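You operate a simulated robot arm through the tools that you are given. There is no shell and no other tool. Be economical: measure what you need, move in short steps, check, and stop when the job is done.

Carry out the task below with a simulated robot arm. There is one attempt and no reset: what you move stays moved.

TASK
Put the spool marked "27" from the wooden table on the wooden board there. Then take the bottle that says "water" from the wooden table and put it on top of the yellow spool.
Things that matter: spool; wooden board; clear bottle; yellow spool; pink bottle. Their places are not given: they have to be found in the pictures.

It is judged by the outcome, as a careful person would: the job done as asked, and still so three seconds after it is handed in. It fails if anything else is knocked over, pushed out of place, dropped, spilled or broken.

THE ROBOT
A 6-joint arm with a two-finger parallel gripper, fixed in place. Base frame: the origin is at the foot of the arm, x ahead of it, y to its left, z up; the work surface is at about z = 0. Lengths are in m, angles in rad, forces in N, time in s.
With the tool pointing down near the work surface it reaches from about 0.14 to 0.58 m from the base axis. Its first joint turns from -1.152 to 1.152 rad. Payload 2.1 kg.
Tool frame: the origin (TCP) lies between the finger pads and is the grasp point; the fingertips stand 0.03 m ahead of it; z points along the fingers, y is the line along which they close. The gripper opens to 0.094 m. The fingers are 0.028 m wide and 0.01 m thick; the gripper's body (0.05 by 0.096 m) begins 0.055 m behind the TCP.
Orientation is that of the tool frame in the base frame, as a unit quaternion [x, y, z, w]. With the fingers straight down and closing along the base's y, the tool's x points along the base's -x, its y along +y and its z along -z.

THE INTERFACE
- The arm moves only by the tool jog_arm. Its arguments are lists of equal length, an entry for each row: "rot": the turn, a rotation vector about the tool's x, y, z in units of 180 degrees (1.0 is 180 degrees), a list of three; "translation": the shift along the tool's x, y, z in units of 250 mm (1.0 is 250 mm), a list of three; "grip": the finger opening in m, from 0 to 0.094. In form: {"rot": [[wx, wy, wz], ...], "translation": [[dx, dy, dz], ...], "grip": [grip, ...]}. A call has 1 to 12 rows; each row is the pose to reach, as a shift and turn from the pose commanded when the call began, along the tool's axes at that moment. A call with a number of a shift or a turn outside -1 to 1 is refused whole. A row lasts 0.2 s, in which the tool goes at most 0.05 m and 0.15 rad; a call with a longer step from one row to the next is refused whole, and so is a gripper value outside its range. A pose out of reach is approached as far as the arm can. The call stops where the force on the tool passes 40 N (or 10 N more than at its start, if that is more) or the arm is blocked; 0.2 s more then pass. The fingers move at their own pace (about 0.072 m/s each) and stop on an object; they squeeze with about 43 N. The grip force told is the motor's: it shows also when the fingers shut on nothing. Time passes only in rows, and 0.2 s behind the last, so rows that repeat a pose let the fingers close. It gives the time, the measured TCP pose, the force on the tool (base axes), the opening and the grip force at its end, in the units of the frame above (readings bear some noise).
- Cameras (640 x 400 px; columns grow to the right, rows downward): "scene" is fixed at [0.0573, -0.3749, 0.4813]; the picture's right is [0.76, -0.65, 0.00], its down [-0.40, -0.46, -0.80] and it looks along [0.52, 0.60, -0.61] (base axes); focal length 262 px, centre (320, 200). "wrist" rides on the gripper at [-0.037, 0, -0.058] in the tool frame; the picture's right is [0.00, -1.00, 0.00], its down [0.97, 0.00, -0.24] and it looks along [0.24, 0.00, 0.97] (tool axes); focal length 218 px, centre (320, 200).
- camera(camera): a new picture of that camera. No time passes.
- pixel_to_xyz(camera, pixels): there is no depth. For up to 12 entries [column, row, z] of the newest picture of that camera ("zoom" is the newest enlarged one), the place [x, y] in the base frame at which the ray of that pixel passes the height z, good to about 0.002 m. No time passes.
- close_up(camera, box): a new picture of the part [left, top, right, bottom] of that camera's present view, enlarged. No time passes.
- job_done(): hands the job in; it is judged then, once.

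Work in short steps. Measure before you move; look again where a grasp or a placing could have gone wrong, and mend it. You have 80 turns and 38 pictures in all, the two below and enlarged ones among them. Open the gripper and draw the arm clear of the work before you hand the job in, unless the task says otherwise; then end with one line.

The tools are called after "Call:" by a JSON object that holds its "api" and its "payload". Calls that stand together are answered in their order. jog_arm: Moves the arm, as the interface text tells. Its arguments: {"type":"object","properties":{"rot":{"type":"array","items":{"type":"array","items":{"type":"number"}}},"translation":{"type":"array","items":{"type":"array","items":{"type":"number"}}},"grip":{"type":"array","items":{"type":"number"}}},"required":["rot","translation","grip"]} The other tools are called the same way: camera (camera) takes a picture; pixel_to_xyz (camera, pixels) gives the place at which the rays of pixels pass given heights; close_up (camera, box) takes an enlarged picture of a part of a camera's view; job_done () hands the job in.

At the start:

```text
time_s: 0.0
ee_pos: [0.3689, -0.0156, 0.2703]
orientation: [0.0, 1.0, -0.001, -0.001]
ft_force: [0.2, 0.5, -0.4]
finger_gap: 0.0941
gripper_force: 0.1
```

scene: 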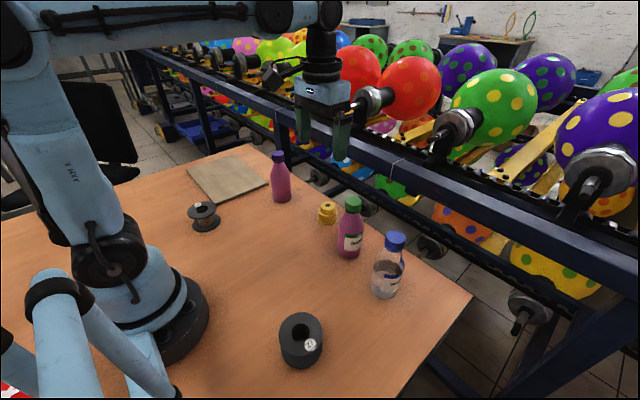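
wrist: 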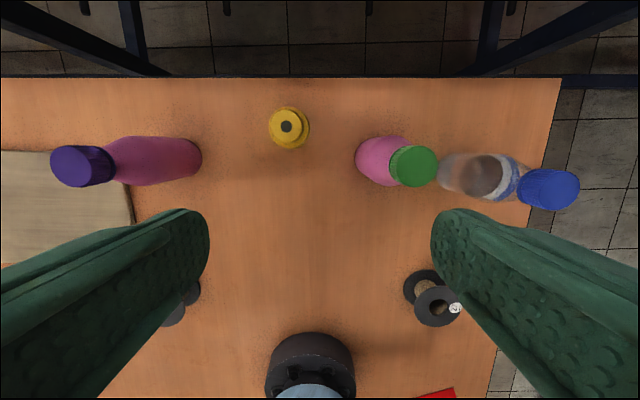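

I take close-ups of the spools and bottles to read the marks and measure.

Call:
{"api": "close_up", "payload": {"camera": "scene", "box": [260, 180, 420, 380]}}

Call:
{"api": "close_up", "payload": {"camera": "scene", "box": [170, 130, 350, 250]}}

```text
2.00 times, centred on (340, 280) of scene
```

zoom: 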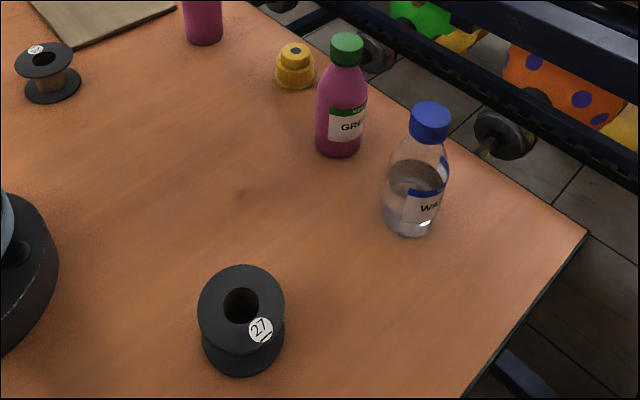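

```text
3.33 times, centred on (260, 190) of scene
```

zoom: 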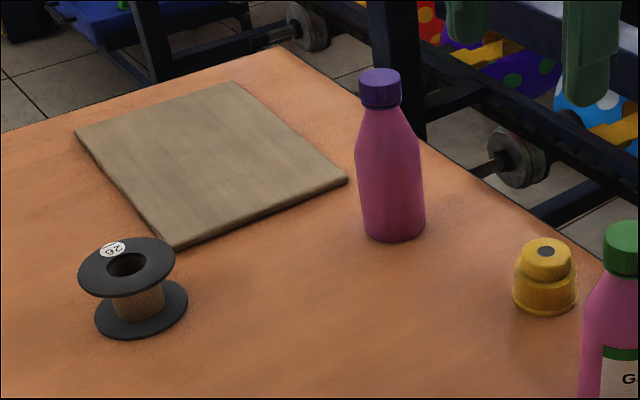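

The "27" spool is near scene (300,335), the water bottle at (388,265), and the board at (228,178). I measure them at several heights.

Call:
{"api": "pixel_to_xyz", "payload": {"camera": "scene", "pixels": [[300.5, 333, 0.04], [300.5, 333, 0.05], [300.5, 333, 0.06], [279, 330, 0.05], [322, 330, 0.05], [301.5, 367.5, 0.0], [281, 349, 0.0], [322, 349, 0.0], [300.5, 312, 0.05], [300.5, 354, 0.05]]}}

Call:
{"api": "pixel_to_xyz", "payload": {"camera": "wrist", "pixels": [[437, 305, 0.04], [437, 305, 0.05], [437, 305, 0.06], [425, 287, 0.0], [413, 305, 0.05], [462, 305, 0.05], [288, 127, 0.04], [288, 127, 0.03], [548, 190, 0.13], [548, 190, 0.12], [548, 190, 0.14], [455, 172, 0.0]]}}

Call:
{"api": "pixel_to_xyz", "payload": {"camera": "scene", "pixels": [[191, 169, 0.01], [235, 155, 0.01], [267, 183, 0.01], [222, 201, 0.01], [327, 205, 0.04], [327, 205, 0.03], [395, 237, 0.13], [395, 237, 0.12], [395, 237, 0.14], [385, 297, 0.0], [371, 283, 0.01], [400, 290, 0.01]]}}

Call:
{"api": "close_up", "payload": {"camera": "wrist", "box": [400, 130, 600, 330]}}

```text
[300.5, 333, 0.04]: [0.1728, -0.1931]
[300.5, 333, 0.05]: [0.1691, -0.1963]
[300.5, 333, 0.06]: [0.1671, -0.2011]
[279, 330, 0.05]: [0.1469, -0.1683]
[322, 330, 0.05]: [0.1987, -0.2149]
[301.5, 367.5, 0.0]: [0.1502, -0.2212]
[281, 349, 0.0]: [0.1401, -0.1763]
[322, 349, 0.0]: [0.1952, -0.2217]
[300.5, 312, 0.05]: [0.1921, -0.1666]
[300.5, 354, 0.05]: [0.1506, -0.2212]
```

```text
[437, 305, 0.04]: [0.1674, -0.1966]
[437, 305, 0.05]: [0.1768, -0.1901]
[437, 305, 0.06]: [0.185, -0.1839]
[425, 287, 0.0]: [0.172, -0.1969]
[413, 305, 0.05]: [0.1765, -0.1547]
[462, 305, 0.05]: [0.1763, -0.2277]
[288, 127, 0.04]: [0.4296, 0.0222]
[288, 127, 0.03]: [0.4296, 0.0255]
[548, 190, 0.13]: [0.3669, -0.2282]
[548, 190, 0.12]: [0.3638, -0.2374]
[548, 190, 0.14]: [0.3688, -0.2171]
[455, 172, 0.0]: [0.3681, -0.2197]
```

```text
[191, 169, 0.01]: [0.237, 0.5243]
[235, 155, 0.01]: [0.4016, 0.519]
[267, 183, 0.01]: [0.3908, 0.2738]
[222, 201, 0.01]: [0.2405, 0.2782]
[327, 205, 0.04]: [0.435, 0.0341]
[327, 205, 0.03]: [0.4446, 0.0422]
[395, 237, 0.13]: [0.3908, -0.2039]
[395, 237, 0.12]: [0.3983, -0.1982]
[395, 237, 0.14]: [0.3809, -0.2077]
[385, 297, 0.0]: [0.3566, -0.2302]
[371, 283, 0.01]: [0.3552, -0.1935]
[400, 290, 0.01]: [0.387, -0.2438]
```

```text
2.00 times, centred on (500, 230) of wrist
```

zoom: 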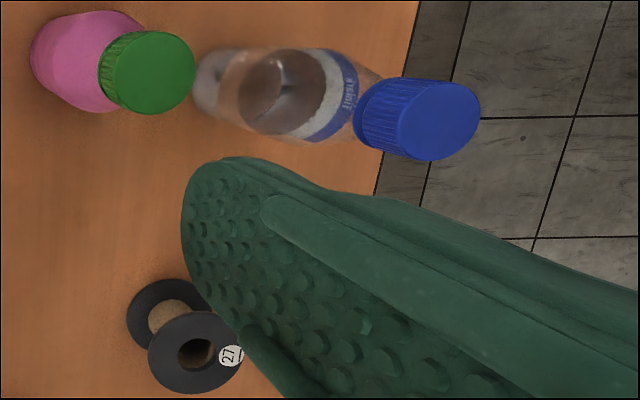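

Spool 27 is at about (0.172,-0.195), roughly 0.07 wide. I move above it, to z≈0.18, and look.

Call:
{"api": "jog_arm", "payload": {"rot": [[0, 0, 0], [0, 0, 0], [0, 0, 0], [0, 0, 0], [0, 0, 0], [0, 0, 0], [0, 0, 0], [0, 0, 0]], "translation": [[0.1, -0.09, 0.045], [0.2, -0.18, 0.09], [0.3, -0.27, 0.135], [0.4, -0.36, 0.18], [0.5, -0.45, 0.225], [0.6, -0.54, 0.27], [0.7, -0.63, 0.315], [0.787, -0.716, 0.36]], "grip": [0.094, 0.094, 0.094, 0.094, 0.094, 0.094, 0.094, 0.094]}}

Call:
{"api": "camera", "payload": {"camera": "wrist"}}

```text
time_s: 1.8
ee_pos: [0.1735, -0.1967, 0.1832]
orientation: [0.0, 1.0, 0.0, -0.001]
ft_force: [0.8, -0.7, 0.2]
finger_gap: 0.0941
gripper_force: 0.0
```

```text
32 pictures are left
```

wrist: 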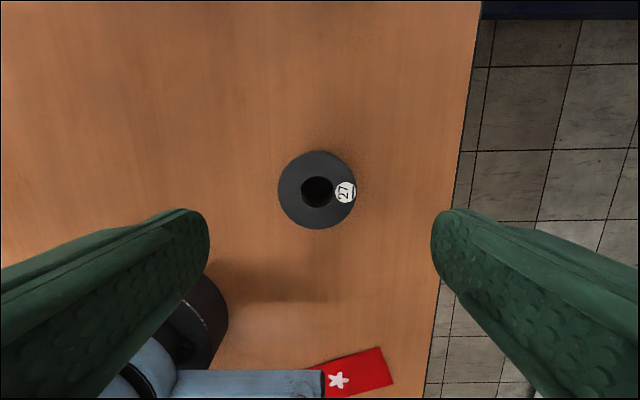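

Call:
{"api": "pixel_to_xyz", "payload": {"camera": "wrist", "pixels": [[317, 190, 0.04], [317, 190, 0.05], [317, 190, 0.06], [278, 190, 0.05], [356, 190, 0.05]]}}

```text
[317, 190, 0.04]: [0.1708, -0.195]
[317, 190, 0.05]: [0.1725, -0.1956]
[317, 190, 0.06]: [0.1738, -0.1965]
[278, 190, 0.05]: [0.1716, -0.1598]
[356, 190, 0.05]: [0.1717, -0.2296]
```

The spool is centred at (0.172,-0.195), diameter 0.07, so I go straight down to z≈0.038, closing at the end.

Call:
{"api": "jog_arm", "payload": {"rot": [[0, 0, 0], [0, 0, 0], [0, 0, 0], [0, 0, 0], [0, 0, 0], [0, 0, 0], [0, 0, 0], [0, 0, 0]], "translation": [[0.006, 0.006, 0.15], [0.006, 0.006, 0.3], [0.006, 0.006, 0.42], [0.006, 0.006, 0.52], [0.006, 0.006, 0.58], [0.006, 0.006, 0.58], [0.006, 0.006, 0.58], [0.006, 0.006, 0.58]], "grip": [0.094, 0.094, 0.094, 0.094, 0.094, 0.04, 0.04, 0.04]}}

Call:
{"api": "camera", "payload": {"camera": "scene"}}

```text
time_s: 3.6
ee_pos: [0.1713, -0.1954, 0.0352]
orientation: [0.0, 1.0, -0.001, 0.001]
ft_force: [-0.5, 0.9, 0.3]
finger_gap: 0.0705
gripper_force: 42.6
```

```text
31 pictures are left
```

scene: 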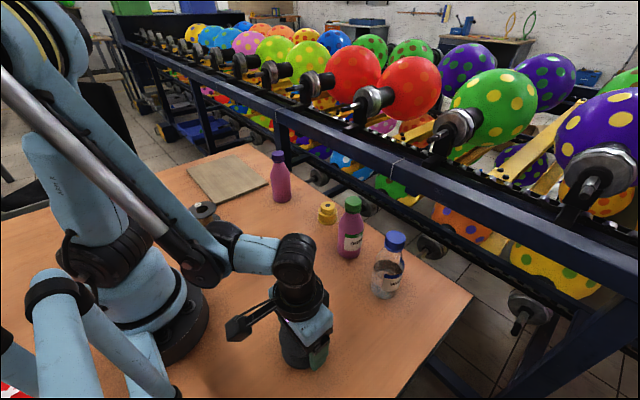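

Gripped (gap 0.0705). Lifting.

Call:
{"api": "jog_arm", "payload": {"rot": [[0, 0, 0], [0, 0, 0], [0, 0, 0], [0, 0, 0], [0, 0, 0], [0, 0, 0]], "translation": [[0, 0, -0.08], [0, 0, -0.22], [0, 0, -0.38], [0, 0, -0.54], [0, 0, -0.7], [0, 0, -0.84]], "grip": [0.04, 0.04, 0.04, 0.04, 0.04, 0.04]}}

Call:
{"api": "jog_arm", "payload": {"rot": [[0, 0, 0], [0, 0, 0], [0, 0, 0], [0, 0, 0], [0, 0, 0], [0, 0, 0], [0, 0, 0]], "translation": [[-0.1, 0.11, 0], [-0.2, 0.22, 0], [-0.3, 0.33, 0], [-0.4, 0.45, 0], [-0.48, 0.58, 0], [-0.52, 0.72, 0], [-0.52, 0.86, 0]], "grip": [0.04, 0.04, 0.04, 0.04, 0.04, 0.04, 0.04]}}

Call:
{"api": "jog_arm", "payload": {"rot": [[0, 0, 0], [0, 0, 0], [0, 0, 0], [0, 0, 0], [0, 0, 0], [0, 0, 0], [0, 0, 0], [0, 0, 0], [0, 0, 0], [0, 0, 0], [0, 0, 0]], "translation": [[0, 0.14, 0], [0, 0.28, 0], [0, 0.42, 0], [0, 0.56, 0], [0, 0.7, 0], [0, 0.84, 0], [0, 0.98, 0], [0, 0.98, 0], [0, 0.98, 0], [0, 0.98, 0], [0, 0.98, 0]], "grip": [0.04, 0.04, 0.04, 0.04, 0.04, 0.04, 0.04, 0.04, 0.04, 0.04, 0.04]}}

Call:
{"api": "camera", "payload": {"camera": "scene"}}

```text
time_s: 5.0
ee_pos: [0.1733, -0.1948, 0.2458]
orientation: [0.0, 1.0, 0.001, 0.0]
ft_force: [0.6, 0.3, -0.5]
finger_gap: 0.0706
gripper_force: 42.9
```

```text
time_s: 6.6
ee_pos: [0.3021, 0.0217, 0.2477]
orientation: [0.0, 1.0, 0.001, 0.0]
ft_force: [-0.3, 0.3, -0.4]
finger_gap: 0.0708
gripper_force: 42.8
```

```text
time_s: 9.0
ee_pos: [0.3027, 0.2674, 0.2457]
orientation: [0.0, 1.0, -0.001, 0.0]
ft_force: [-0.7, 0.8, -0.3]
finger_gap: 0.0706
gripper_force: 43.0
```

```text
30 pictures are left
```

scene: 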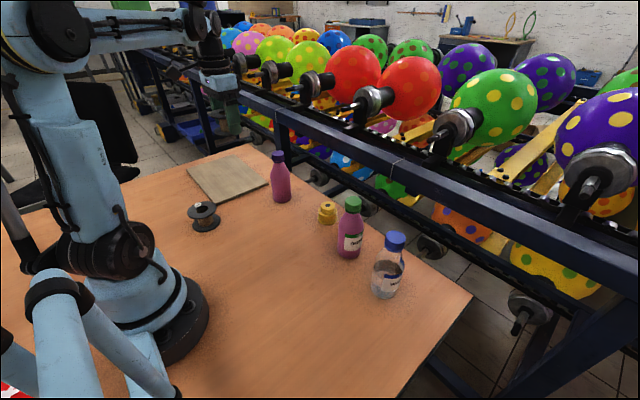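

Spool is held. I go on to above the board, (0.32,0.37), and look with the wrist camera.

Call:
{"api": "jog_arm", "payload": {"rot": [[0, 0, 0], [0, 0, 0], [0, 0, 0], [0, 0, 0]], "translation": [[-0.02, 0.13, 0], [-0.045, 0.27, 0], [-0.07, 0.41, 0], [-0.07, 0.41, 0]], "grip": [0.04, 0.04, 0.04, 0.04]}}

Call:
{"api": "camera", "payload": {"camera": "wrist"}}

Call:
{"api": "close_up", "payload": {"camera": "scene", "box": [180, 130, 280, 210]}}

```text
time_s: 10.0
ee_pos: [0.3183, 0.3691, 0.2449]
orientation: [0.0, 1.0, 0.001, 0.0]
ft_force: [0.6, 1.2, -1.5]
finger_gap: 0.0705
gripper_force: 42.8
```

```text
29 pictures are left
```

wrist: 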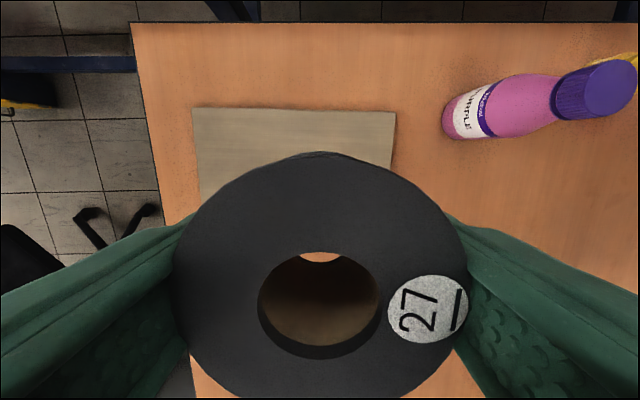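

```text
5.00 times, centred on (230, 170) of scene
```

zoom: 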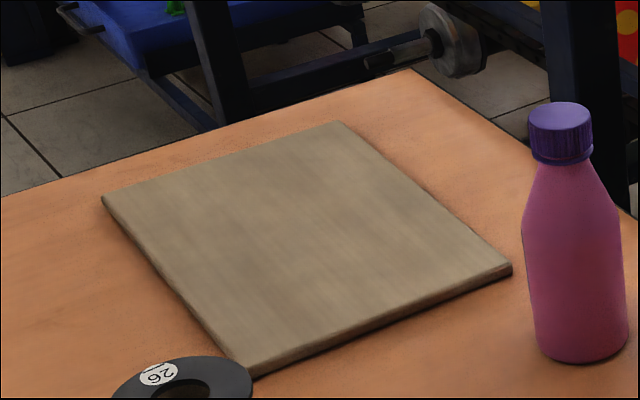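

Call:
{"api": "pixel_to_xyz", "payload": {"camera": "wrist", "pixels": [[193, 109, 0.01], [395, 111, 0.01], [391, 165, 0.01], [200, 195, 0.01]]}}

Call:
{"api": "pixel_to_xyz", "payload": {"camera": "zoom", "pixels": [[103, 199, 0.01], [338, 122, 0.01], [511, 265, 0.01], [250, 366, 0.01], [511, 275, 0.0], [252, 378, 0.0], [145, 250, 0.01]]}}

```text
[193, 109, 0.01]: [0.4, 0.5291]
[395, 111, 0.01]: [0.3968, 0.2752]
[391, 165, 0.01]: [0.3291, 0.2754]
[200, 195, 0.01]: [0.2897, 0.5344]
```

```text
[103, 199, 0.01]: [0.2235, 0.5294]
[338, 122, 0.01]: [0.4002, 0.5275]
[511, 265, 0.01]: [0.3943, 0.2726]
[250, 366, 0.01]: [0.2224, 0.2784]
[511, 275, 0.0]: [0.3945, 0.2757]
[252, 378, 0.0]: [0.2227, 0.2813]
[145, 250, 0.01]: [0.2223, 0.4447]
```

The board spans x 0.223–0.397, y 0.275–0.53, about 0.01 thick. I lower the spool at (0.312,0.385) to just above it.

Call:
{"api": "jog_arm", "payload": {"rot": [[0, 0, 0], [0, 0, 0], [0, 0, 0], [0, 0, 0], [0, 0, 0], [0, 0, 0], [0, 0, 0], [0, 0, 0]], "translation": [[0.028, 0.064, 0.1], [0.028, 0.064, 0.25], [0.028, 0.064, 0.4], [0.028, 0.064, 0.54], [0.028, 0.064, 0.64], [0.028, 0.064, 0.72], [0.028, 0.064, 0.76], [0.028, 0.064, 0.775]], "grip": [0.04, 0.04, 0.04, 0.04, 0.04, 0.04, 0.04, 0.04]}}

Call:
{"api": "close_up", "payload": {"camera": "scene", "box": [180, 130, 280, 210]}}

```text
time_s: 11.8
ee_pos: [0.3121, 0.3838, 0.052]
orientation: [0.0, 1.0, 0.0, 0.0]
ft_force: [0.7, -0.1, -0.7]
finger_gap: 0.0705
gripper_force: 42.7
```

```text
5.00 times, centred on (230, 170) of scene
```

zoom: 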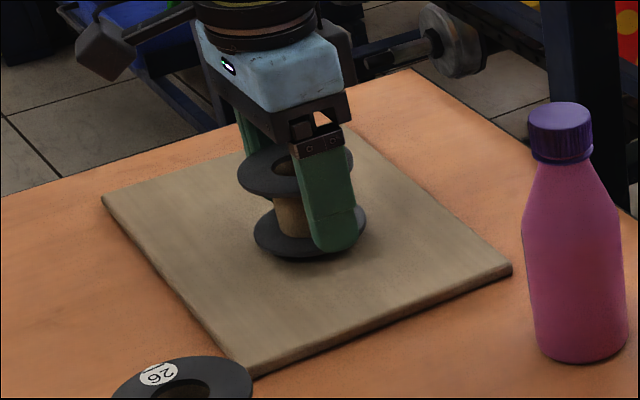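

Almost touching and no force yet. I lower in millimetre steps.

Call:
{"api": "jog_arm", "payload": {"rot": [[0, 0, 0], [0, 0, 0], [0, 0, 0]], "translation": [[0, 0, 0.006], [0, 0, 0.012], [0, 0, 0.016]], "grip": [0.04, 0.04, 0.04]}}

```text
time_s: 12.6
ee_pos: [0.3118, 0.3861, 0.0473]
orientation: [0.0, 1.0, 0.0, 0.0]
ft_force: [0.0, 0.1, -0.3]
finger_gap: 0.0707
gripper_force: 42.4
```

Call:
{"api": "jog_arm", "payload": {"rot": [[0, 0, 0], [0, 0, 0], [0, 0, 0]], "translation": [[0, 0, 0.004], [0, 0, 0.008], [0, 0, 0.008]], "grip": [0.04, 0.04, 0.04]}}

Call:
{"api": "close_up", "payload": {"camera": "scene", "box": [205, 150, 255, 190]}}

```text
time_s: 13.4
ee_pos: [0.311, 0.3837, 0.044]
orientation: [0.0, 1.0, -0.001, -0.001]
ft_force: [0.0, -0.1, -0.8]
finger_gap: 0.0707
gripper_force: 42.8
```

```text
10.00 times, centred on (230, 170) of scene
```

zoom: 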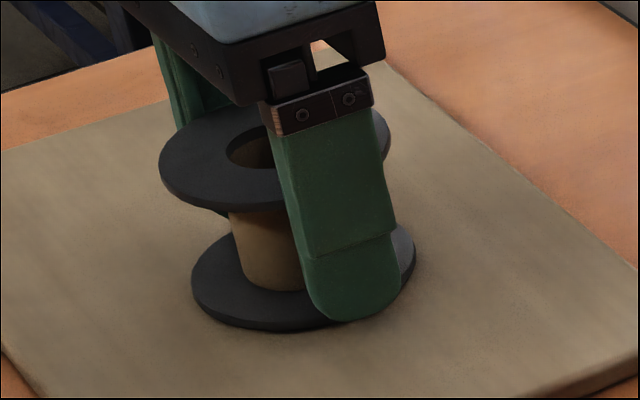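

No contact yet; lowering a bit more.

Call:
{"api": "jog_arm", "payload": {"rot": [[0, 0, 0], [0, 0, 0], [0, 0, 0]], "translation": [[0, 0, 0.004], [0, 0, 0.006], [0, 0, 0.006]], "grip": [0.04, 0.04, 0.04]}}

```text
time_s: 14.2
ee_pos: [0.311, 0.3853, 0.0431]
orientation: [0.0, 1.0, 0.0, 0.0]
ft_force: [2.1, -2.5, 16.2]
finger_gap: 0.0706
gripper_force: 42.9
```

Contact (16 N up): the spool sits on the board. I open and rise.

Call:
{"api": "jog_arm", "payload": {"rot": [[0, 0, 0], [0, 0, 0], [0, 0, 0], [0, 0, 0], [0, 0, 0], [0, 0, 0], [0, 0, 0], [0, 0, 0], [0, 0, 0], [0, 0, 0]], "translation": [[0, 0, -0.004], [0, 0, -0.004], [0, 0, -0.004], [0, 0, -0.06], [0, 0, -0.18], [0, 0, -0.32], [0, 0, -0.48], [0, 0, -0.64], [0, 0, -0.8], [0, 0, -0.92]], "grip": [0.094, 0.094, 0.094, 0.094, 0.094, 0.094, 0.094, 0.094, 0.094, 0.094]}}

Call:
{"api": "camera", "payload": {"camera": "scene"}}

Call:
{"api": "close_up", "payload": {"camera": "scene", "box": [310, 180, 430, 310]}}

```text
time_s: 16.4
ee_pos: [0.3124, 0.3851, 0.2727]
orientation: [0.0, 1.0, 0.0, 0.0]
ft_force: [-0.7, 0.3, 0.0]
finger_gap: 0.0941
gripper_force: 0.0
```

```text
25 pictures are left
```

scene: 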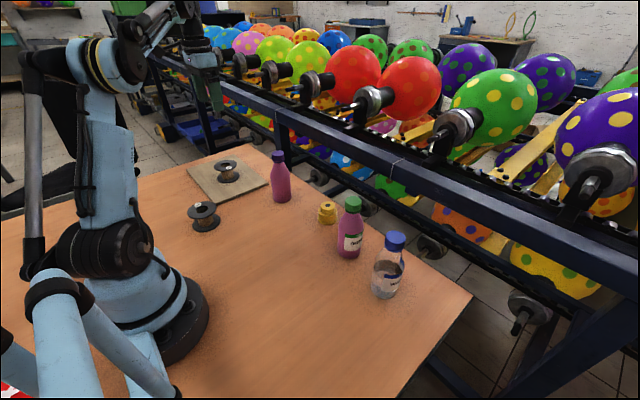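

```text
3.08 times, centred on (370, 245) of scene
```

zoom: 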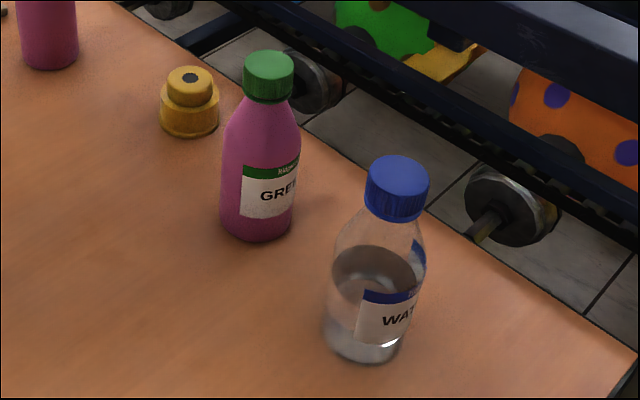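

Spool 27 is on the board. Now I fly back over the yellow spool (~(0.43,0.025)) to measure it from above.

Call:
{"api": "jog_arm", "payload": {"rot": [[0, 0, 0], [0, 0, 0], [0, 0, 0], [0, 0, 0], [0, 0, 0]], "translation": [[-0.04, -0.18, 0], [-0.08, -0.36, 0], [-0.12, -0.54, 0], [-0.18, -0.72, 0], [-0.24, -0.9, 0]], "grip": [0.094, 0.094, 0.094, 0.094, 0.094]}}

Call:
{"api": "jog_arm", "payload": {"rot": [[0, 0, 0], [0, 0, 0], [0, 0, 0], [0, 0, 0], [0, 0, 0]], "translation": [[-0.06, -0.16, 0], [-0.12, -0.32, 0], [-0.2, -0.48, 0], [-0.25, -0.54, 0], [-0.25, -0.54, 0]], "grip": [0.094, 0.094, 0.094, 0.094, 0.094]}}

Call:
{"api": "camera", "payload": {"camera": "wrist"}}

Call:
{"api": "close_up", "payload": {"camera": "scene", "box": [302, 190, 352, 230]}}

```text
time_s: 17.6
ee_pos: [0.3734, 0.1594, 0.2733]
orientation: [-0.002, 1.0, 0.001, 0.001]
ft_force: [0.0, -0.6, 0.6]
finger_gap: 0.0939
gripper_force: 0.0
```

```text
time_s: 18.8
ee_pos: [0.4341, 0.0254, 0.2757]
orientation: [0.0, 1.0, 0.0, 0.0]
ft_force: [0.7, -0.4, -0.7]
finger_gap: 0.0938
gripper_force: 0.1
```

```text
23 pictures are left
```

wrist: 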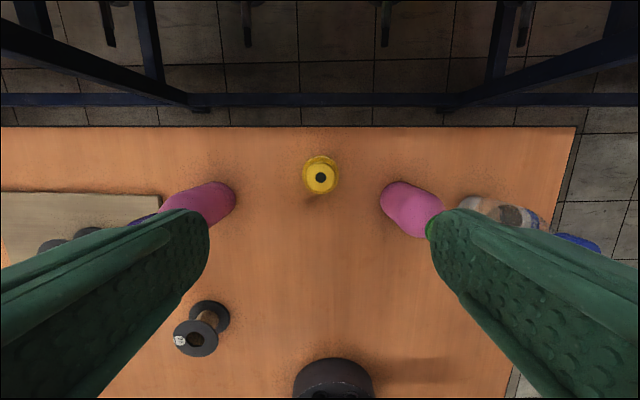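

```text
10.00 times, centred on (327, 210) of scene
```

zoom: 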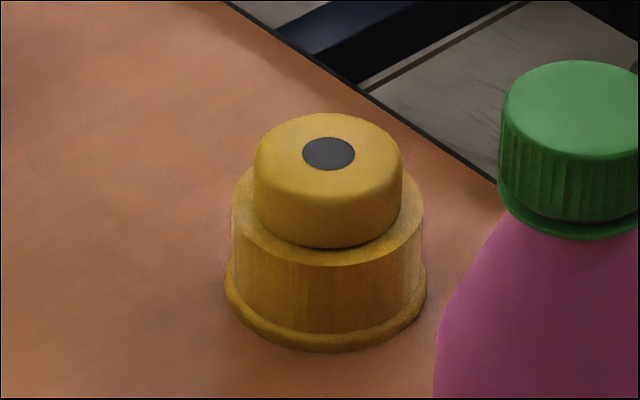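

I get the yellow spool's dark hole from both cameras (scene zoom (328,154), wrist (320,177)) at several heights.

Call:
{"api": "pixel_to_xyz", "payload": {"camera": "zoom", "pixels": [[328, 154, 0.03], [328, 154, 0.04], [328, 154, 0.05], [328, 154, 0.06], [256, 165, 0.045], [402, 165, 0.045], [225, 280, 0.003], [426, 280, 0.003], [326, 350, 0.0]]}}

Call:
{"api": "close_up", "payload": {"camera": "wrist", "box": [295, 155, 345, 200]}}

Call:
{"api": "pixel_to_xyz", "payload": {"camera": "wrist", "pixels": [[320.5, 177.5, 0.03], [320.5, 177.5, 0.04], [320.5, 177.5, 0.05], [320.5, 177.5, 0.06], [382, 197, 0.01], [395, 185, 0.0], [462, 203, 0.0], [205, 205, 0.0], [225, 195, 0.0]]}}

```text
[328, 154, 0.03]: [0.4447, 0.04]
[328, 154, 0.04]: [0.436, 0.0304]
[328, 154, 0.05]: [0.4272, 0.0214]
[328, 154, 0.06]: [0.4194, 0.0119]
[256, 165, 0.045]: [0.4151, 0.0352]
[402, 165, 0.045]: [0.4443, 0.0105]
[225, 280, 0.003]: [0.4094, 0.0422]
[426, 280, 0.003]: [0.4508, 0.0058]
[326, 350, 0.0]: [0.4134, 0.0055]
```

```text
8.89 times, centred on (320, 178) of wrist
```

zoom: 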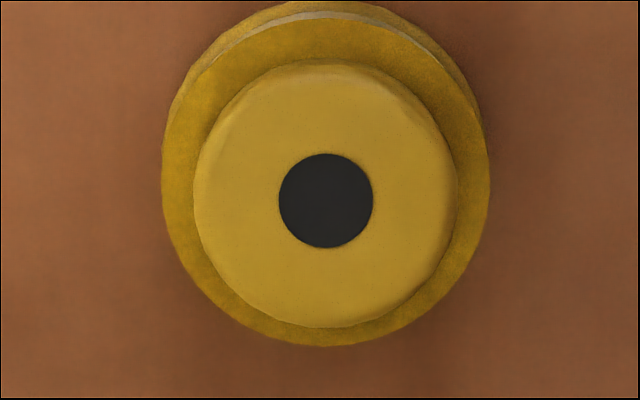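

```text
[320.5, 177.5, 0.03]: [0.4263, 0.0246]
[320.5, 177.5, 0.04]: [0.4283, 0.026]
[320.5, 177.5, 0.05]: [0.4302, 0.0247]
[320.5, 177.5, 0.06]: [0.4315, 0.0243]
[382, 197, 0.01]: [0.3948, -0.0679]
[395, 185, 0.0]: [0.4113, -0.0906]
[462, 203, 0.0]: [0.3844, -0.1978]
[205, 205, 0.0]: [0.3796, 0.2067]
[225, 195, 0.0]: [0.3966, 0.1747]
```

The yellow spool's top is at (0.4295,0.0245), z≈0.046, about 0.038 across. Next I go over the water bottle to measure it.

Call:
{"api": "jog_arm", "payload": {"rot": [[0, 0, 0], [0, 0, 0], [0, 0, 0], [0, 0, 0], [0, 0, 0], [0, 0, 0], [0, 0, 0]], "translation": [[0.03, -0.17, 0], [0.06, -0.34, 0], [0.09, -0.51, 0], [0.12, -0.68, 0], [0.15, -0.85, 0], [0.19, -0.98, 0], [0.19, -0.98, 0]], "grip": [0.094, 0.094, 0.094, 0.094, 0.094, 0.094, 0.094]}}

Call:
{"api": "camera", "payload": {"camera": "wrist"}}

Call:
{"api": "close_up", "payload": {"camera": "scene", "box": [335, 220, 435, 305]}}

```text
time_s: 20.4
ee_pos: [0.3848, -0.2206, 0.2733]
orientation: [0.0, 1.0, 0.0, -0.001]
ft_force: [0.5, 0.8, 0.3]
finger_gap: 0.0938
gripper_force: 0.0
```

```text
20 pictures are left
```

wrist: 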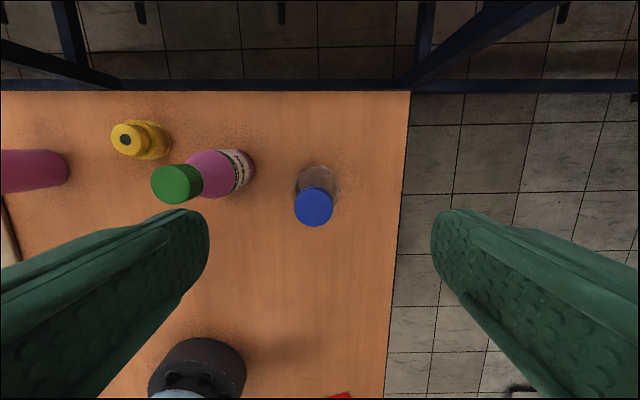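

```text
4.71 times, centred on (385, 262) of scene
```

zoom: 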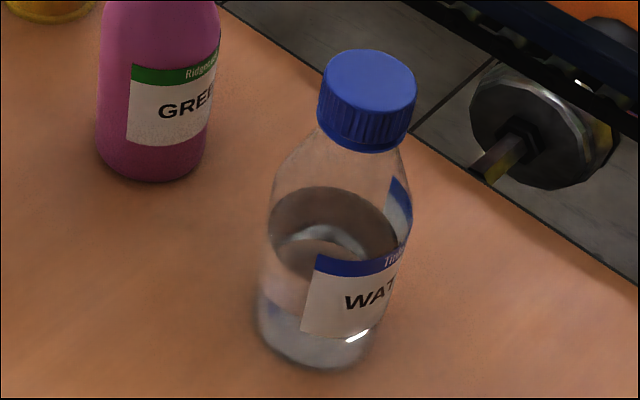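

Call:
{"api": "pixel_to_xyz", "payload": {"camera": "zoom", "pixels": [[369, 79, 0.12], [369, 79, 0.13], [369, 79, 0.14], [369, 79, 0.15], [363, 152, 0.09], [363, 152, 0.1], [363, 152, 0.11], [315, 370, 0.0], [256, 335, 0.0], [375, 350, 0.0]]}}

Call:
{"api": "pixel_to_xyz", "payload": {"camera": "wrist", "pixels": [[314, 207.5, 0.12], [314, 207.5, 0.13], [314, 207.5, 0.14], [314, 207.5, 0.15], [294.5, 207, 0.13], [334, 207, 0.13], [177, 184, 0.13], [177, 184, 0.12], [230, 174, 0.0], [317, 166, 0.05], [294, 190, 0.05], [341, 188, 0.05]]}}

Call:
{"api": "close_up", "payload": {"camera": "wrist", "box": [280, 155, 350, 235]}}

```text
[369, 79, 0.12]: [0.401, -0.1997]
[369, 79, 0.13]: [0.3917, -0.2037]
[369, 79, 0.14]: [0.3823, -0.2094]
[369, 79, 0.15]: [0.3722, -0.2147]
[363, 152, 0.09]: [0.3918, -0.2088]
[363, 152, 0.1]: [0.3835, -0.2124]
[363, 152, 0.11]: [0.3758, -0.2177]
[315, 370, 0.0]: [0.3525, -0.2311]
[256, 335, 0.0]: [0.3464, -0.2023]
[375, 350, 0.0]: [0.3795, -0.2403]
```

```text
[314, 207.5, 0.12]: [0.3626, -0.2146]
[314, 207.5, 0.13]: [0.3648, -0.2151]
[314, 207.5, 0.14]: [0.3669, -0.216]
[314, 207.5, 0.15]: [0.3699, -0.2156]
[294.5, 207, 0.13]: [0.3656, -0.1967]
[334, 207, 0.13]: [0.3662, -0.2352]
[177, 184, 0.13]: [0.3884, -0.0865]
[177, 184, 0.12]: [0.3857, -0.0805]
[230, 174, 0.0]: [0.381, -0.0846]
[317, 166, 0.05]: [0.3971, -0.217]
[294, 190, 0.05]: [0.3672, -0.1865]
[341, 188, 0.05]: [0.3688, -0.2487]
```

```text
5.00 times, centred on (315, 195) of wrist
```

zoom: 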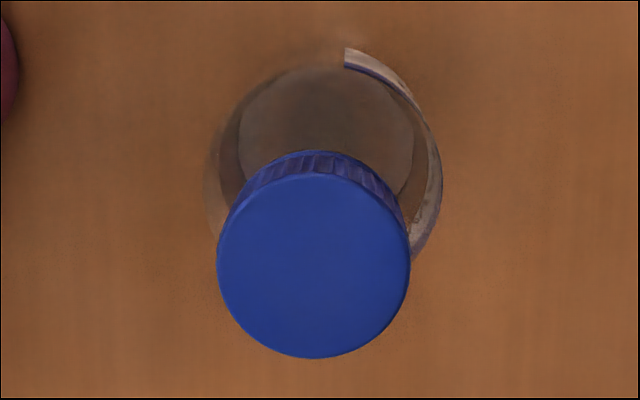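

The cap is centred at (0.3705,-0.215), diameter ~0.036, top at z≈0.15, bottom ≈0.128. I descend to TCP z≈0.158, leaving the gripper open, then check.

Call:
{"api": "jog_arm", "payload": {"rot": [[0, 0, 0], [0, 0, 0], [0, 0, 0], [0, 0, 0], [0, 0, 0]], "translation": [[0.06, 0.018, 0.1], [0.06, 0.018, 0.22], [0.06, 0.018, 0.34], [0.06, 0.018, 0.44], [0.06, 0.018, 0.464]], "grip": [0.094, 0.094, 0.094, 0.094, 0.094]}}

Call:
{"api": "camera", "payload": {"camera": "wrist"}}

Call:
{"api": "close_up", "payload": {"camera": "scene", "box": [335, 210, 435, 305]}}

```text
time_s: 21.6
ee_pos: [0.3717, -0.2155, 0.1579]
orientation: [0.0, 1.0, -0.001, 0.0]
ft_force: [-0.3, -0.1, 0.6]
finger_gap: 0.094
gripper_force: 0.0
```

```text
17 pictures are left
```

wrist: 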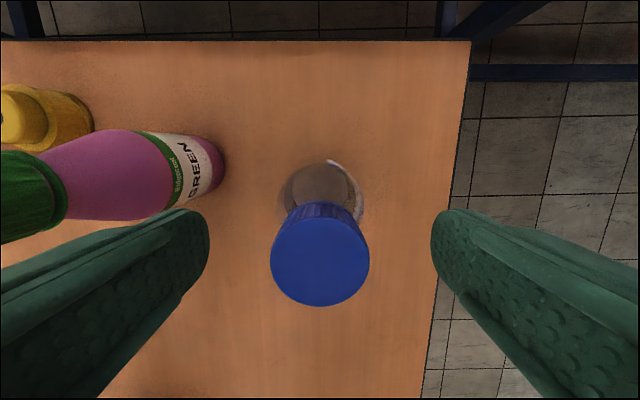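

```text
4.21 times, centred on (385, 258) of scene
```

zoom: 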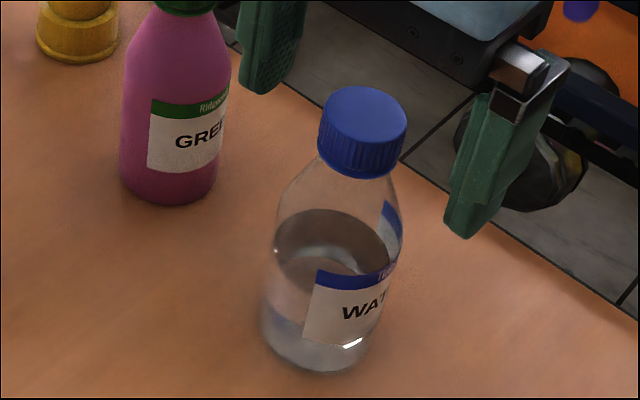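

Call:
{"api": "pixel_to_xyz", "payload": {"camera": "wrist", "pixels": [[320, 257, 0.14], [320, 257, 0.145], [320, 257, 0.15], [320, 257, 0.155], [270, 257, 0.15], [370, 257, 0.15]]}}

Call:
{"api": "pixel_to_xyz", "payload": {"camera": "zoom", "pixels": [[362, 115, 0.14], [362, 115, 0.145], [362, 115, 0.15], [362, 115, 0.155]]}}

```text
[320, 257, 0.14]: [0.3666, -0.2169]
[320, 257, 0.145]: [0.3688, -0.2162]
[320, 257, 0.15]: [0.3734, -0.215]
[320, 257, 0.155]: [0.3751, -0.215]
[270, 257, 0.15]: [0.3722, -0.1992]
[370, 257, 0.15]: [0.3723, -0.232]
```

```text
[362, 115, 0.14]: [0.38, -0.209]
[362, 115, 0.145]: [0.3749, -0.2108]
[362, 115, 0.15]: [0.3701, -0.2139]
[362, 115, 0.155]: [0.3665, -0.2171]
```

Aligned (cap ≈(0.372,-0.2145)). I close on the cap.

Call:
{"api": "jog_arm", "payload": {"rot": [[0, 0, 0], [0, 0, 0], [0, 0, 0], [0, 0, 0], [0, 0, 0]], "translation": [[0, 0.003, 0.006], [0, 0.003, 0.006], [0, 0.003, 0.006], [0, 0.003, 0.006], [0, 0.003, 0.006]], "grip": [0.06, 0.045, 0.02, 0.02, 0.02]}}

Call:
{"api": "close_up", "payload": {"camera": "scene", "box": [335, 210, 435, 305]}}

```text
time_s: 22.8
ee_pos: [0.3717, -0.2139, 0.1574]
orientation: [0.0, 1.0, 0.0, -0.001]
ft_force: [0.3, 0.5, 1.2]
finger_gap: 0.0312
gripper_force: 43.0
```

```text
4.21 times, centred on (385, 258) of scene
```

zoom: 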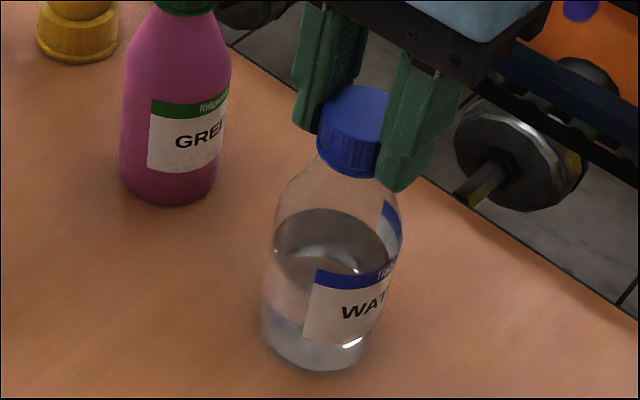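

Gripping with gap 0.031. I lift a little and check the hold.

Call:
{"api": "jog_arm", "payload": {"rot": [[0, 0, 0], [0, 0, 0], [0, 0, 0], [0, 0, 0]], "translation": [[0, 0, -0.02], [0, 0, -0.06], [0, 0, -0.12], [0, 0, -0.16]], "grip": [0.02, 0.02, 0.02, 0.02]}}

Call:
{"api": "camera", "payload": {"camera": "wrist"}}

Call:
{"api": "close_up", "payload": {"camera": "scene", "box": [335, 190, 435, 305]}}

```text
time_s: 23.8
ee_pos: [0.3715, -0.2152, 0.1965]
orientation: [0.001, 1.0, 0.0, 0.0]
ft_force: [-0.8, 0.1, -1.8]
finger_gap: 0.0313
gripper_force: 43.0
```

```text
14 pictures are left
```

wrist: 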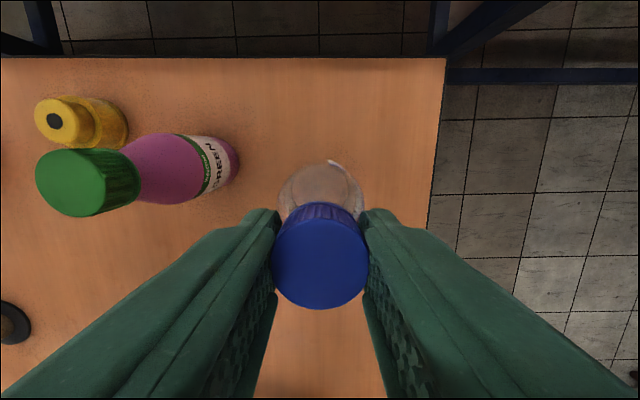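

```text
3.48 times, centred on (385, 248) of scene
```

zoom: 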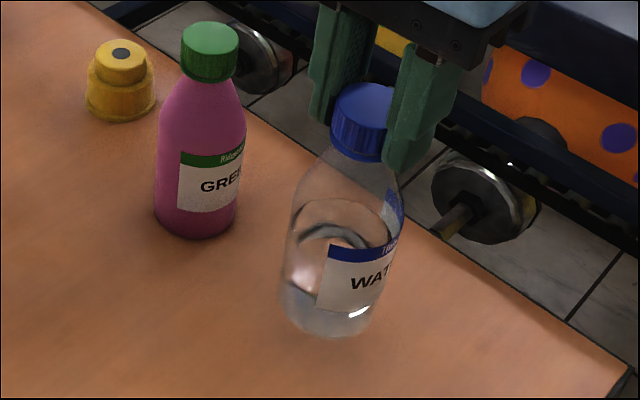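

The bottle hangs upright, gap steady. I raise it and go around the green bottle on the arm's side (x≈0.26), then to the yellow spool's y.

Call:
{"api": "jog_arm", "payload": {"rot": [[0, 0, 0], [0, 0, 0], [0, 0, 0], [0, 0, 0], [0, 0, 0]], "translation": [[0.04, 0, -0.08], [0.14, 0, -0.16], [0.26, 0, -0.2], [0.37, 0, -0.2], [0.44, 0, -0.2]], "grip": [0.02, 0.02, 0.02, 0.02, 0.02]}}

Call:
{"api": "jog_arm", "payload": {"rot": [[0, 0, 0], [0, 0, 0], [0, 0, 0], [0, 0, 0], [0, 0, 0], [0, 0, 0], [0, 0, 0], [0, 0, 0], [0, 0, 0], [0, 0, 0]], "translation": [[0, 0.06, 0], [0, 0.16, 0], [0, 0.27, 0], [0, 0.38, 0], [0, 0.49, 0], [0, 0.6, 0], [0, 0.71, 0], [0, 0.82, 0], [0, 0.91, 0], [0, 0.957, 0]], "grip": [0.02, 0.02, 0.02, 0.02, 0.02, 0.02, 0.02, 0.02, 0.02, 0.02]}}

Call:
{"api": "jog_arm", "payload": {"rot": [[0, 0, 0], [0, 0, 0], [0, 0, 0], [0, 0, 0], [0, 0, 0], [0, 0, 0], [0, 0, 0], [0, 0, 0]], "translation": [[-0.06, 0, 0], [-0.16, 0, 0], [-0.27, 0, 0], [-0.38, 0, 0], [-0.49, 0, 0], [-0.58, 0, 0], [-0.64, 0, 0], [-0.67, 0, 0]], "grip": [0.02, 0.02, 0.02, 0.02, 0.02, 0.02, 0.02, 0.02]}}

Call:
{"api": "close_up", "payload": {"camera": "scene", "box": [280, 120, 380, 240]}}

Call:
{"api": "camera", "payload": {"camera": "wrist"}}

```text
time_s: 25.0
ee_pos: [0.261, -0.2127, 0.245]
orientation: [0.0, 1.0, 0.0, 0.0]
ft_force: [0.5, -0.3, -1.7]
finger_gap: 0.0308
gripper_force: 42.9
```

```text
time_s: 27.2
ee_pos: [0.2607, 0.023, 0.2457]
orientation: [0.001, 1.0, 0.0, 0.0]
ft_force: [0.8, -0.1, -1.4]
finger_gap: 0.031
gripper_force: 42.9
```

```text
time_s: 29.0
ee_pos: [0.4276, 0.0243, 0.2456]
orientation: [0.0, 1.0, 0.001, -0.001]
ft_force: [-0.5, 0.2, -0.9]
finger_gap: 0.0306
gripper_force: 43.3
```

```text
3.33 times, centred on (330, 180) of scene
```

zoom: 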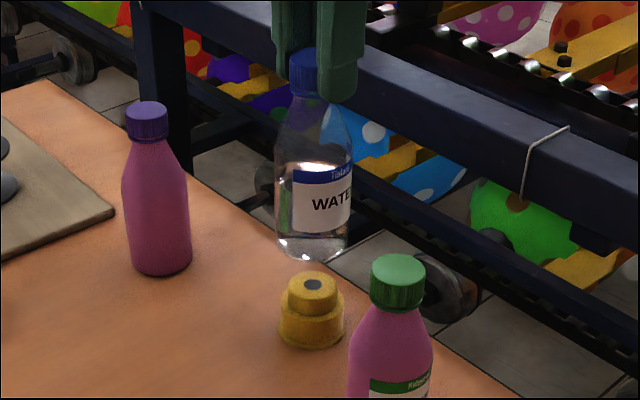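

```text
11 pictures are left
```

wrist: 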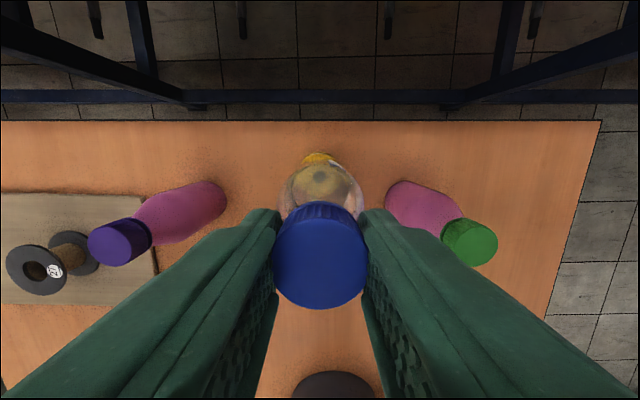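

Bottle and spool line up at zoom column ≈312. I shift +0.0015 in x and lower to about 5 mm above the spool top.

Call:
{"api": "jog_arm", "payload": {"rot": [[0, 0, 0], [0, 0, 0], [0, 0, 0], [0, 0, 0]], "translation": [[-0.006, 0, 0.04], [-0.006, 0, 0.09], [-0.006, 0, 0.13], [-0.006, 0, 0.148]], "grip": [0.02, 0.02, 0.02, 0.02]}}

Call:
{"api": "close_up", "payload": {"camera": "scene", "box": [290, 165, 360, 235]}}

```text
time_s: 30.0
ee_pos: [0.4306, 0.0246, 0.2092]
orientation: [0.0, 1.0, 0.0, 0.0]
ft_force: [0.3, 0.9, -2.0]
finger_gap: 0.0306
gripper_force: 42.5
```

```text
5.71 times, centred on (325, 200) of scene
```

zoom: 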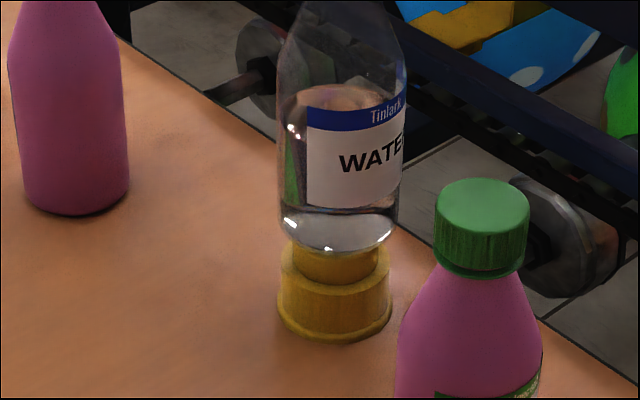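

The bottle is about 1.5 mm to the right of the spool axis; I correct by that and lower in small steps until contact.

Call:
{"api": "jog_arm", "payload": {"rot": [[0, 0, 0], [0, 0, 0], [0, 0, 0], [0, 0, 0]], "translation": [[0.004, 0.004, 0.004], [0.004, 0.004, 0.01], [0.004, 0.004, 0.016], [0.004, 0.004, 0.016]], "grip": [0.02, 0.02, 0.02, 0.02]}}

Call:
{"api": "jog_arm", "payload": {"rot": [[0, 0, 0], [0, 0, 0], [0, 0, 0]], "translation": [[0, 0, 0.002], [0, 0, 0.004], [0, 0, 0.004]], "grip": [0.02, 0.02, 0.02]}}

```text
time_s: 31.0
ee_pos: [0.429, 0.0255, 0.2057]
orientation: [0.0, 1.0, 0.0, 0.0]
ft_force: [-0.8, 0.0, -1.9]
finger_gap: 0.0307
gripper_force: 42.9
```

```text
time_s: 31.8
ee_pos: [0.429, 0.0252, 0.2047]
orientation: [-0.001, 1.0, 0.0, 0.0]
ft_force: [-0.4, -0.3, -1.5]
finger_gap: 0.0309
gripper_force: 42.8
```

Not in contact yet; going on by a millimetre at a time.

Call:
{"api": "jog_arm", "payload": {"rot": [[0, 0, 0], [0, 0, 0], [0, 0, 0]], "translation": [[0, 0, 0.002], [0, 0, 0.004], [0, 0, 0.004]], "grip": [0.02, 0.02, 0.02]}}

Call:
{"api": "close_up", "payload": {"camera": "scene", "box": [310, 180, 350, 220]}}

```text
time_s: 32.6
ee_pos: [0.4305, 0.0257, 0.2039]
orientation: [-0.001, 1.0, 0.0, 0.0]
ft_force: [-0.4, -0.3, -2.0]
finger_gap: 0.0306
gripper_force: 43.0
```

```text
10.00 times, centred on (330, 200) of scene
```

zoom: 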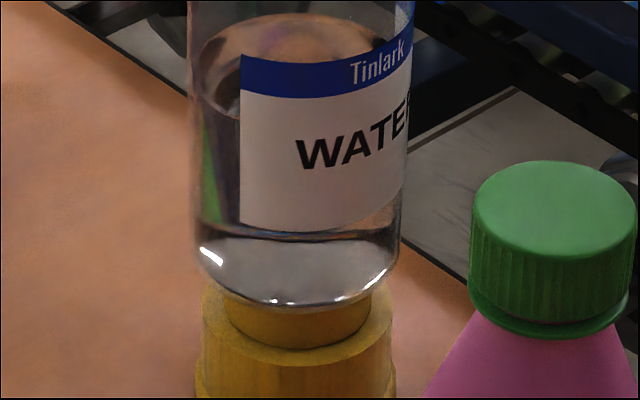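

Centred sideways (≈298 vs 298). I continue lowering to contact.

Call:
{"api": "jog_arm", "payload": {"rot": [[0, 0, 0], [0, 0, 0], [0, 0, 0]], "translation": [[0, 0, 0.002], [0, 0, 0.004], [0, 0, 0.004]], "grip": [0.02, 0.02, 0.02]}}

Call:
{"api": "jog_arm", "payload": {"rot": [[0, 0, 0], [0, 0, 0], [0, 0, 0]], "translation": [[0, 0, 0.002], [0, 0, 0.003], [0, 0, 0.003]], "grip": [0.02, 0.02, 0.02]}}

```text
time_s: 33.4
ee_pos: [0.4309, 0.0263, 0.2033]
orientation: [0.0, 1.0, -0.001, 0.0]
ft_force: [-0.6, -0.6, 1.9]
finger_gap: 0.0306
gripper_force: 43.0
```

```text
time_s: 34.2
ee_pos: [0.4299, 0.0259, 0.2024]
orientation: [0.0, 1.0, 0.001, 0.001]
ft_force: [-0.6, 1.4, 13.3]
finger_gap: 0.0308
gripper_force: 43.3
```

Contact at z≈0.2025 (13 N). I ease up 0.7 mm, and open gently.

Call:
{"api": "jog_arm", "payload": {"rot": [[0, 0, 0], [0, 0, 0], [0, 0, 0], [0, 0, 0], [0, 0, 0], [0, 0, 0], [0, 0, 0]], "translation": [[0, 0, -0.002], [0, 0, -0.003], [0, 0, -0.003], [0, 0, -0.003], [0, 0, -0.003], [0, 0, -0.003], [0, 0, -0.003]], "grip": [0.02, 0.033, 0.038, 0.045, 0.06, 0.075, 0.08]}}

Call:
{"api": "close_up", "payload": {"camera": "scene", "box": [280, 130, 380, 240]}}

```text
time_s: 35.8
ee_pos: [0.4299, 0.0246, 0.2022]
orientation: [0.0, 1.0, -0.001, -0.001]
ft_force: [0.1, -0.1, 0.2]
finger_gap: 0.0801
gripper_force: 0.0
```

```text
3.64 times, centred on (330, 185) of scene
```

zoom: 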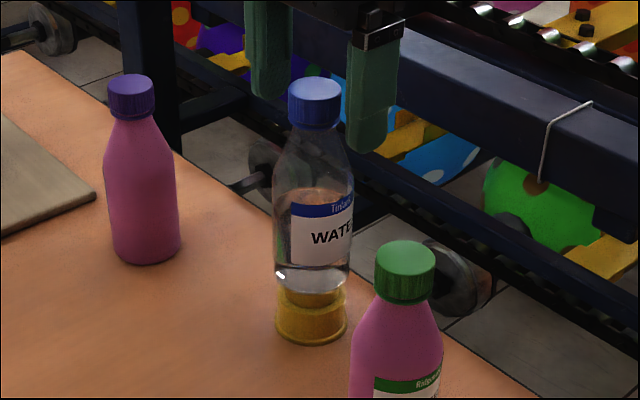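

The bottle stands free and upright on the yellow spool. I rise straight up, then draw back towards the base.

Call:
{"api": "jog_arm", "payload": {"rot": [[0, 0, 0], [0, 0, 0], [0, 0, 0], [0, 0, 0], [0, 0, 0], [0, 0, 0], [0, 0, 0], [0, 0, 0]], "translation": [[0, 0, -0.05], [0, 0, -0.15], [0, 0, -0.27], [0, 0, -0.38], [0.1, 0, -0.38], [0.22, 0, -0.38], [0.36, 0, -0.38], [0.5, 0, -0.38]], "grip": [0.08, 0.08, 0.08, 0.08, 0.08, 0.08, 0.08, 0.08]}}

Call:
{"api": "camera", "payload": {"camera": "scene"}}

```text
time_s: 37.6
ee_pos: [0.3031, 0.025, 0.2975]
orientation: [0.0, 1.0, 0.0, 0.0]
ft_force: [0.7, 0.1, 1.1]
finger_gap: 0.0802
gripper_force: 0.1
```

```text
7 pictures are left
```

scene: 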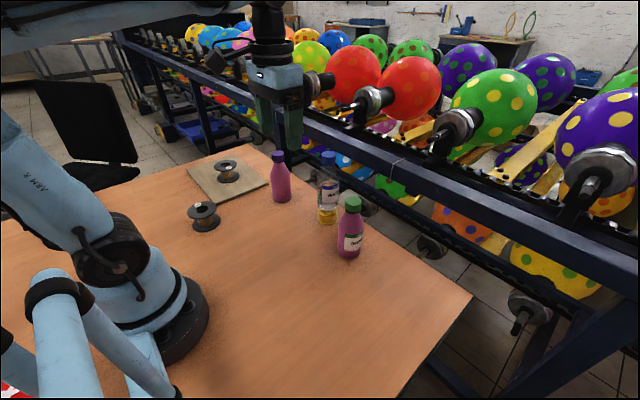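

Spool 27 is on the board, the water bottle stands on the yellow spool, and everything else is in place. Handing in.

Call:
{"api": "job_done", "payload": {}}

```text
The job is handed in.
```

The spool marked "27" is on the wooden board and the water bottle stands upright on the yellow spool; the job is handed in with the gripper open and the arm drawn clear.
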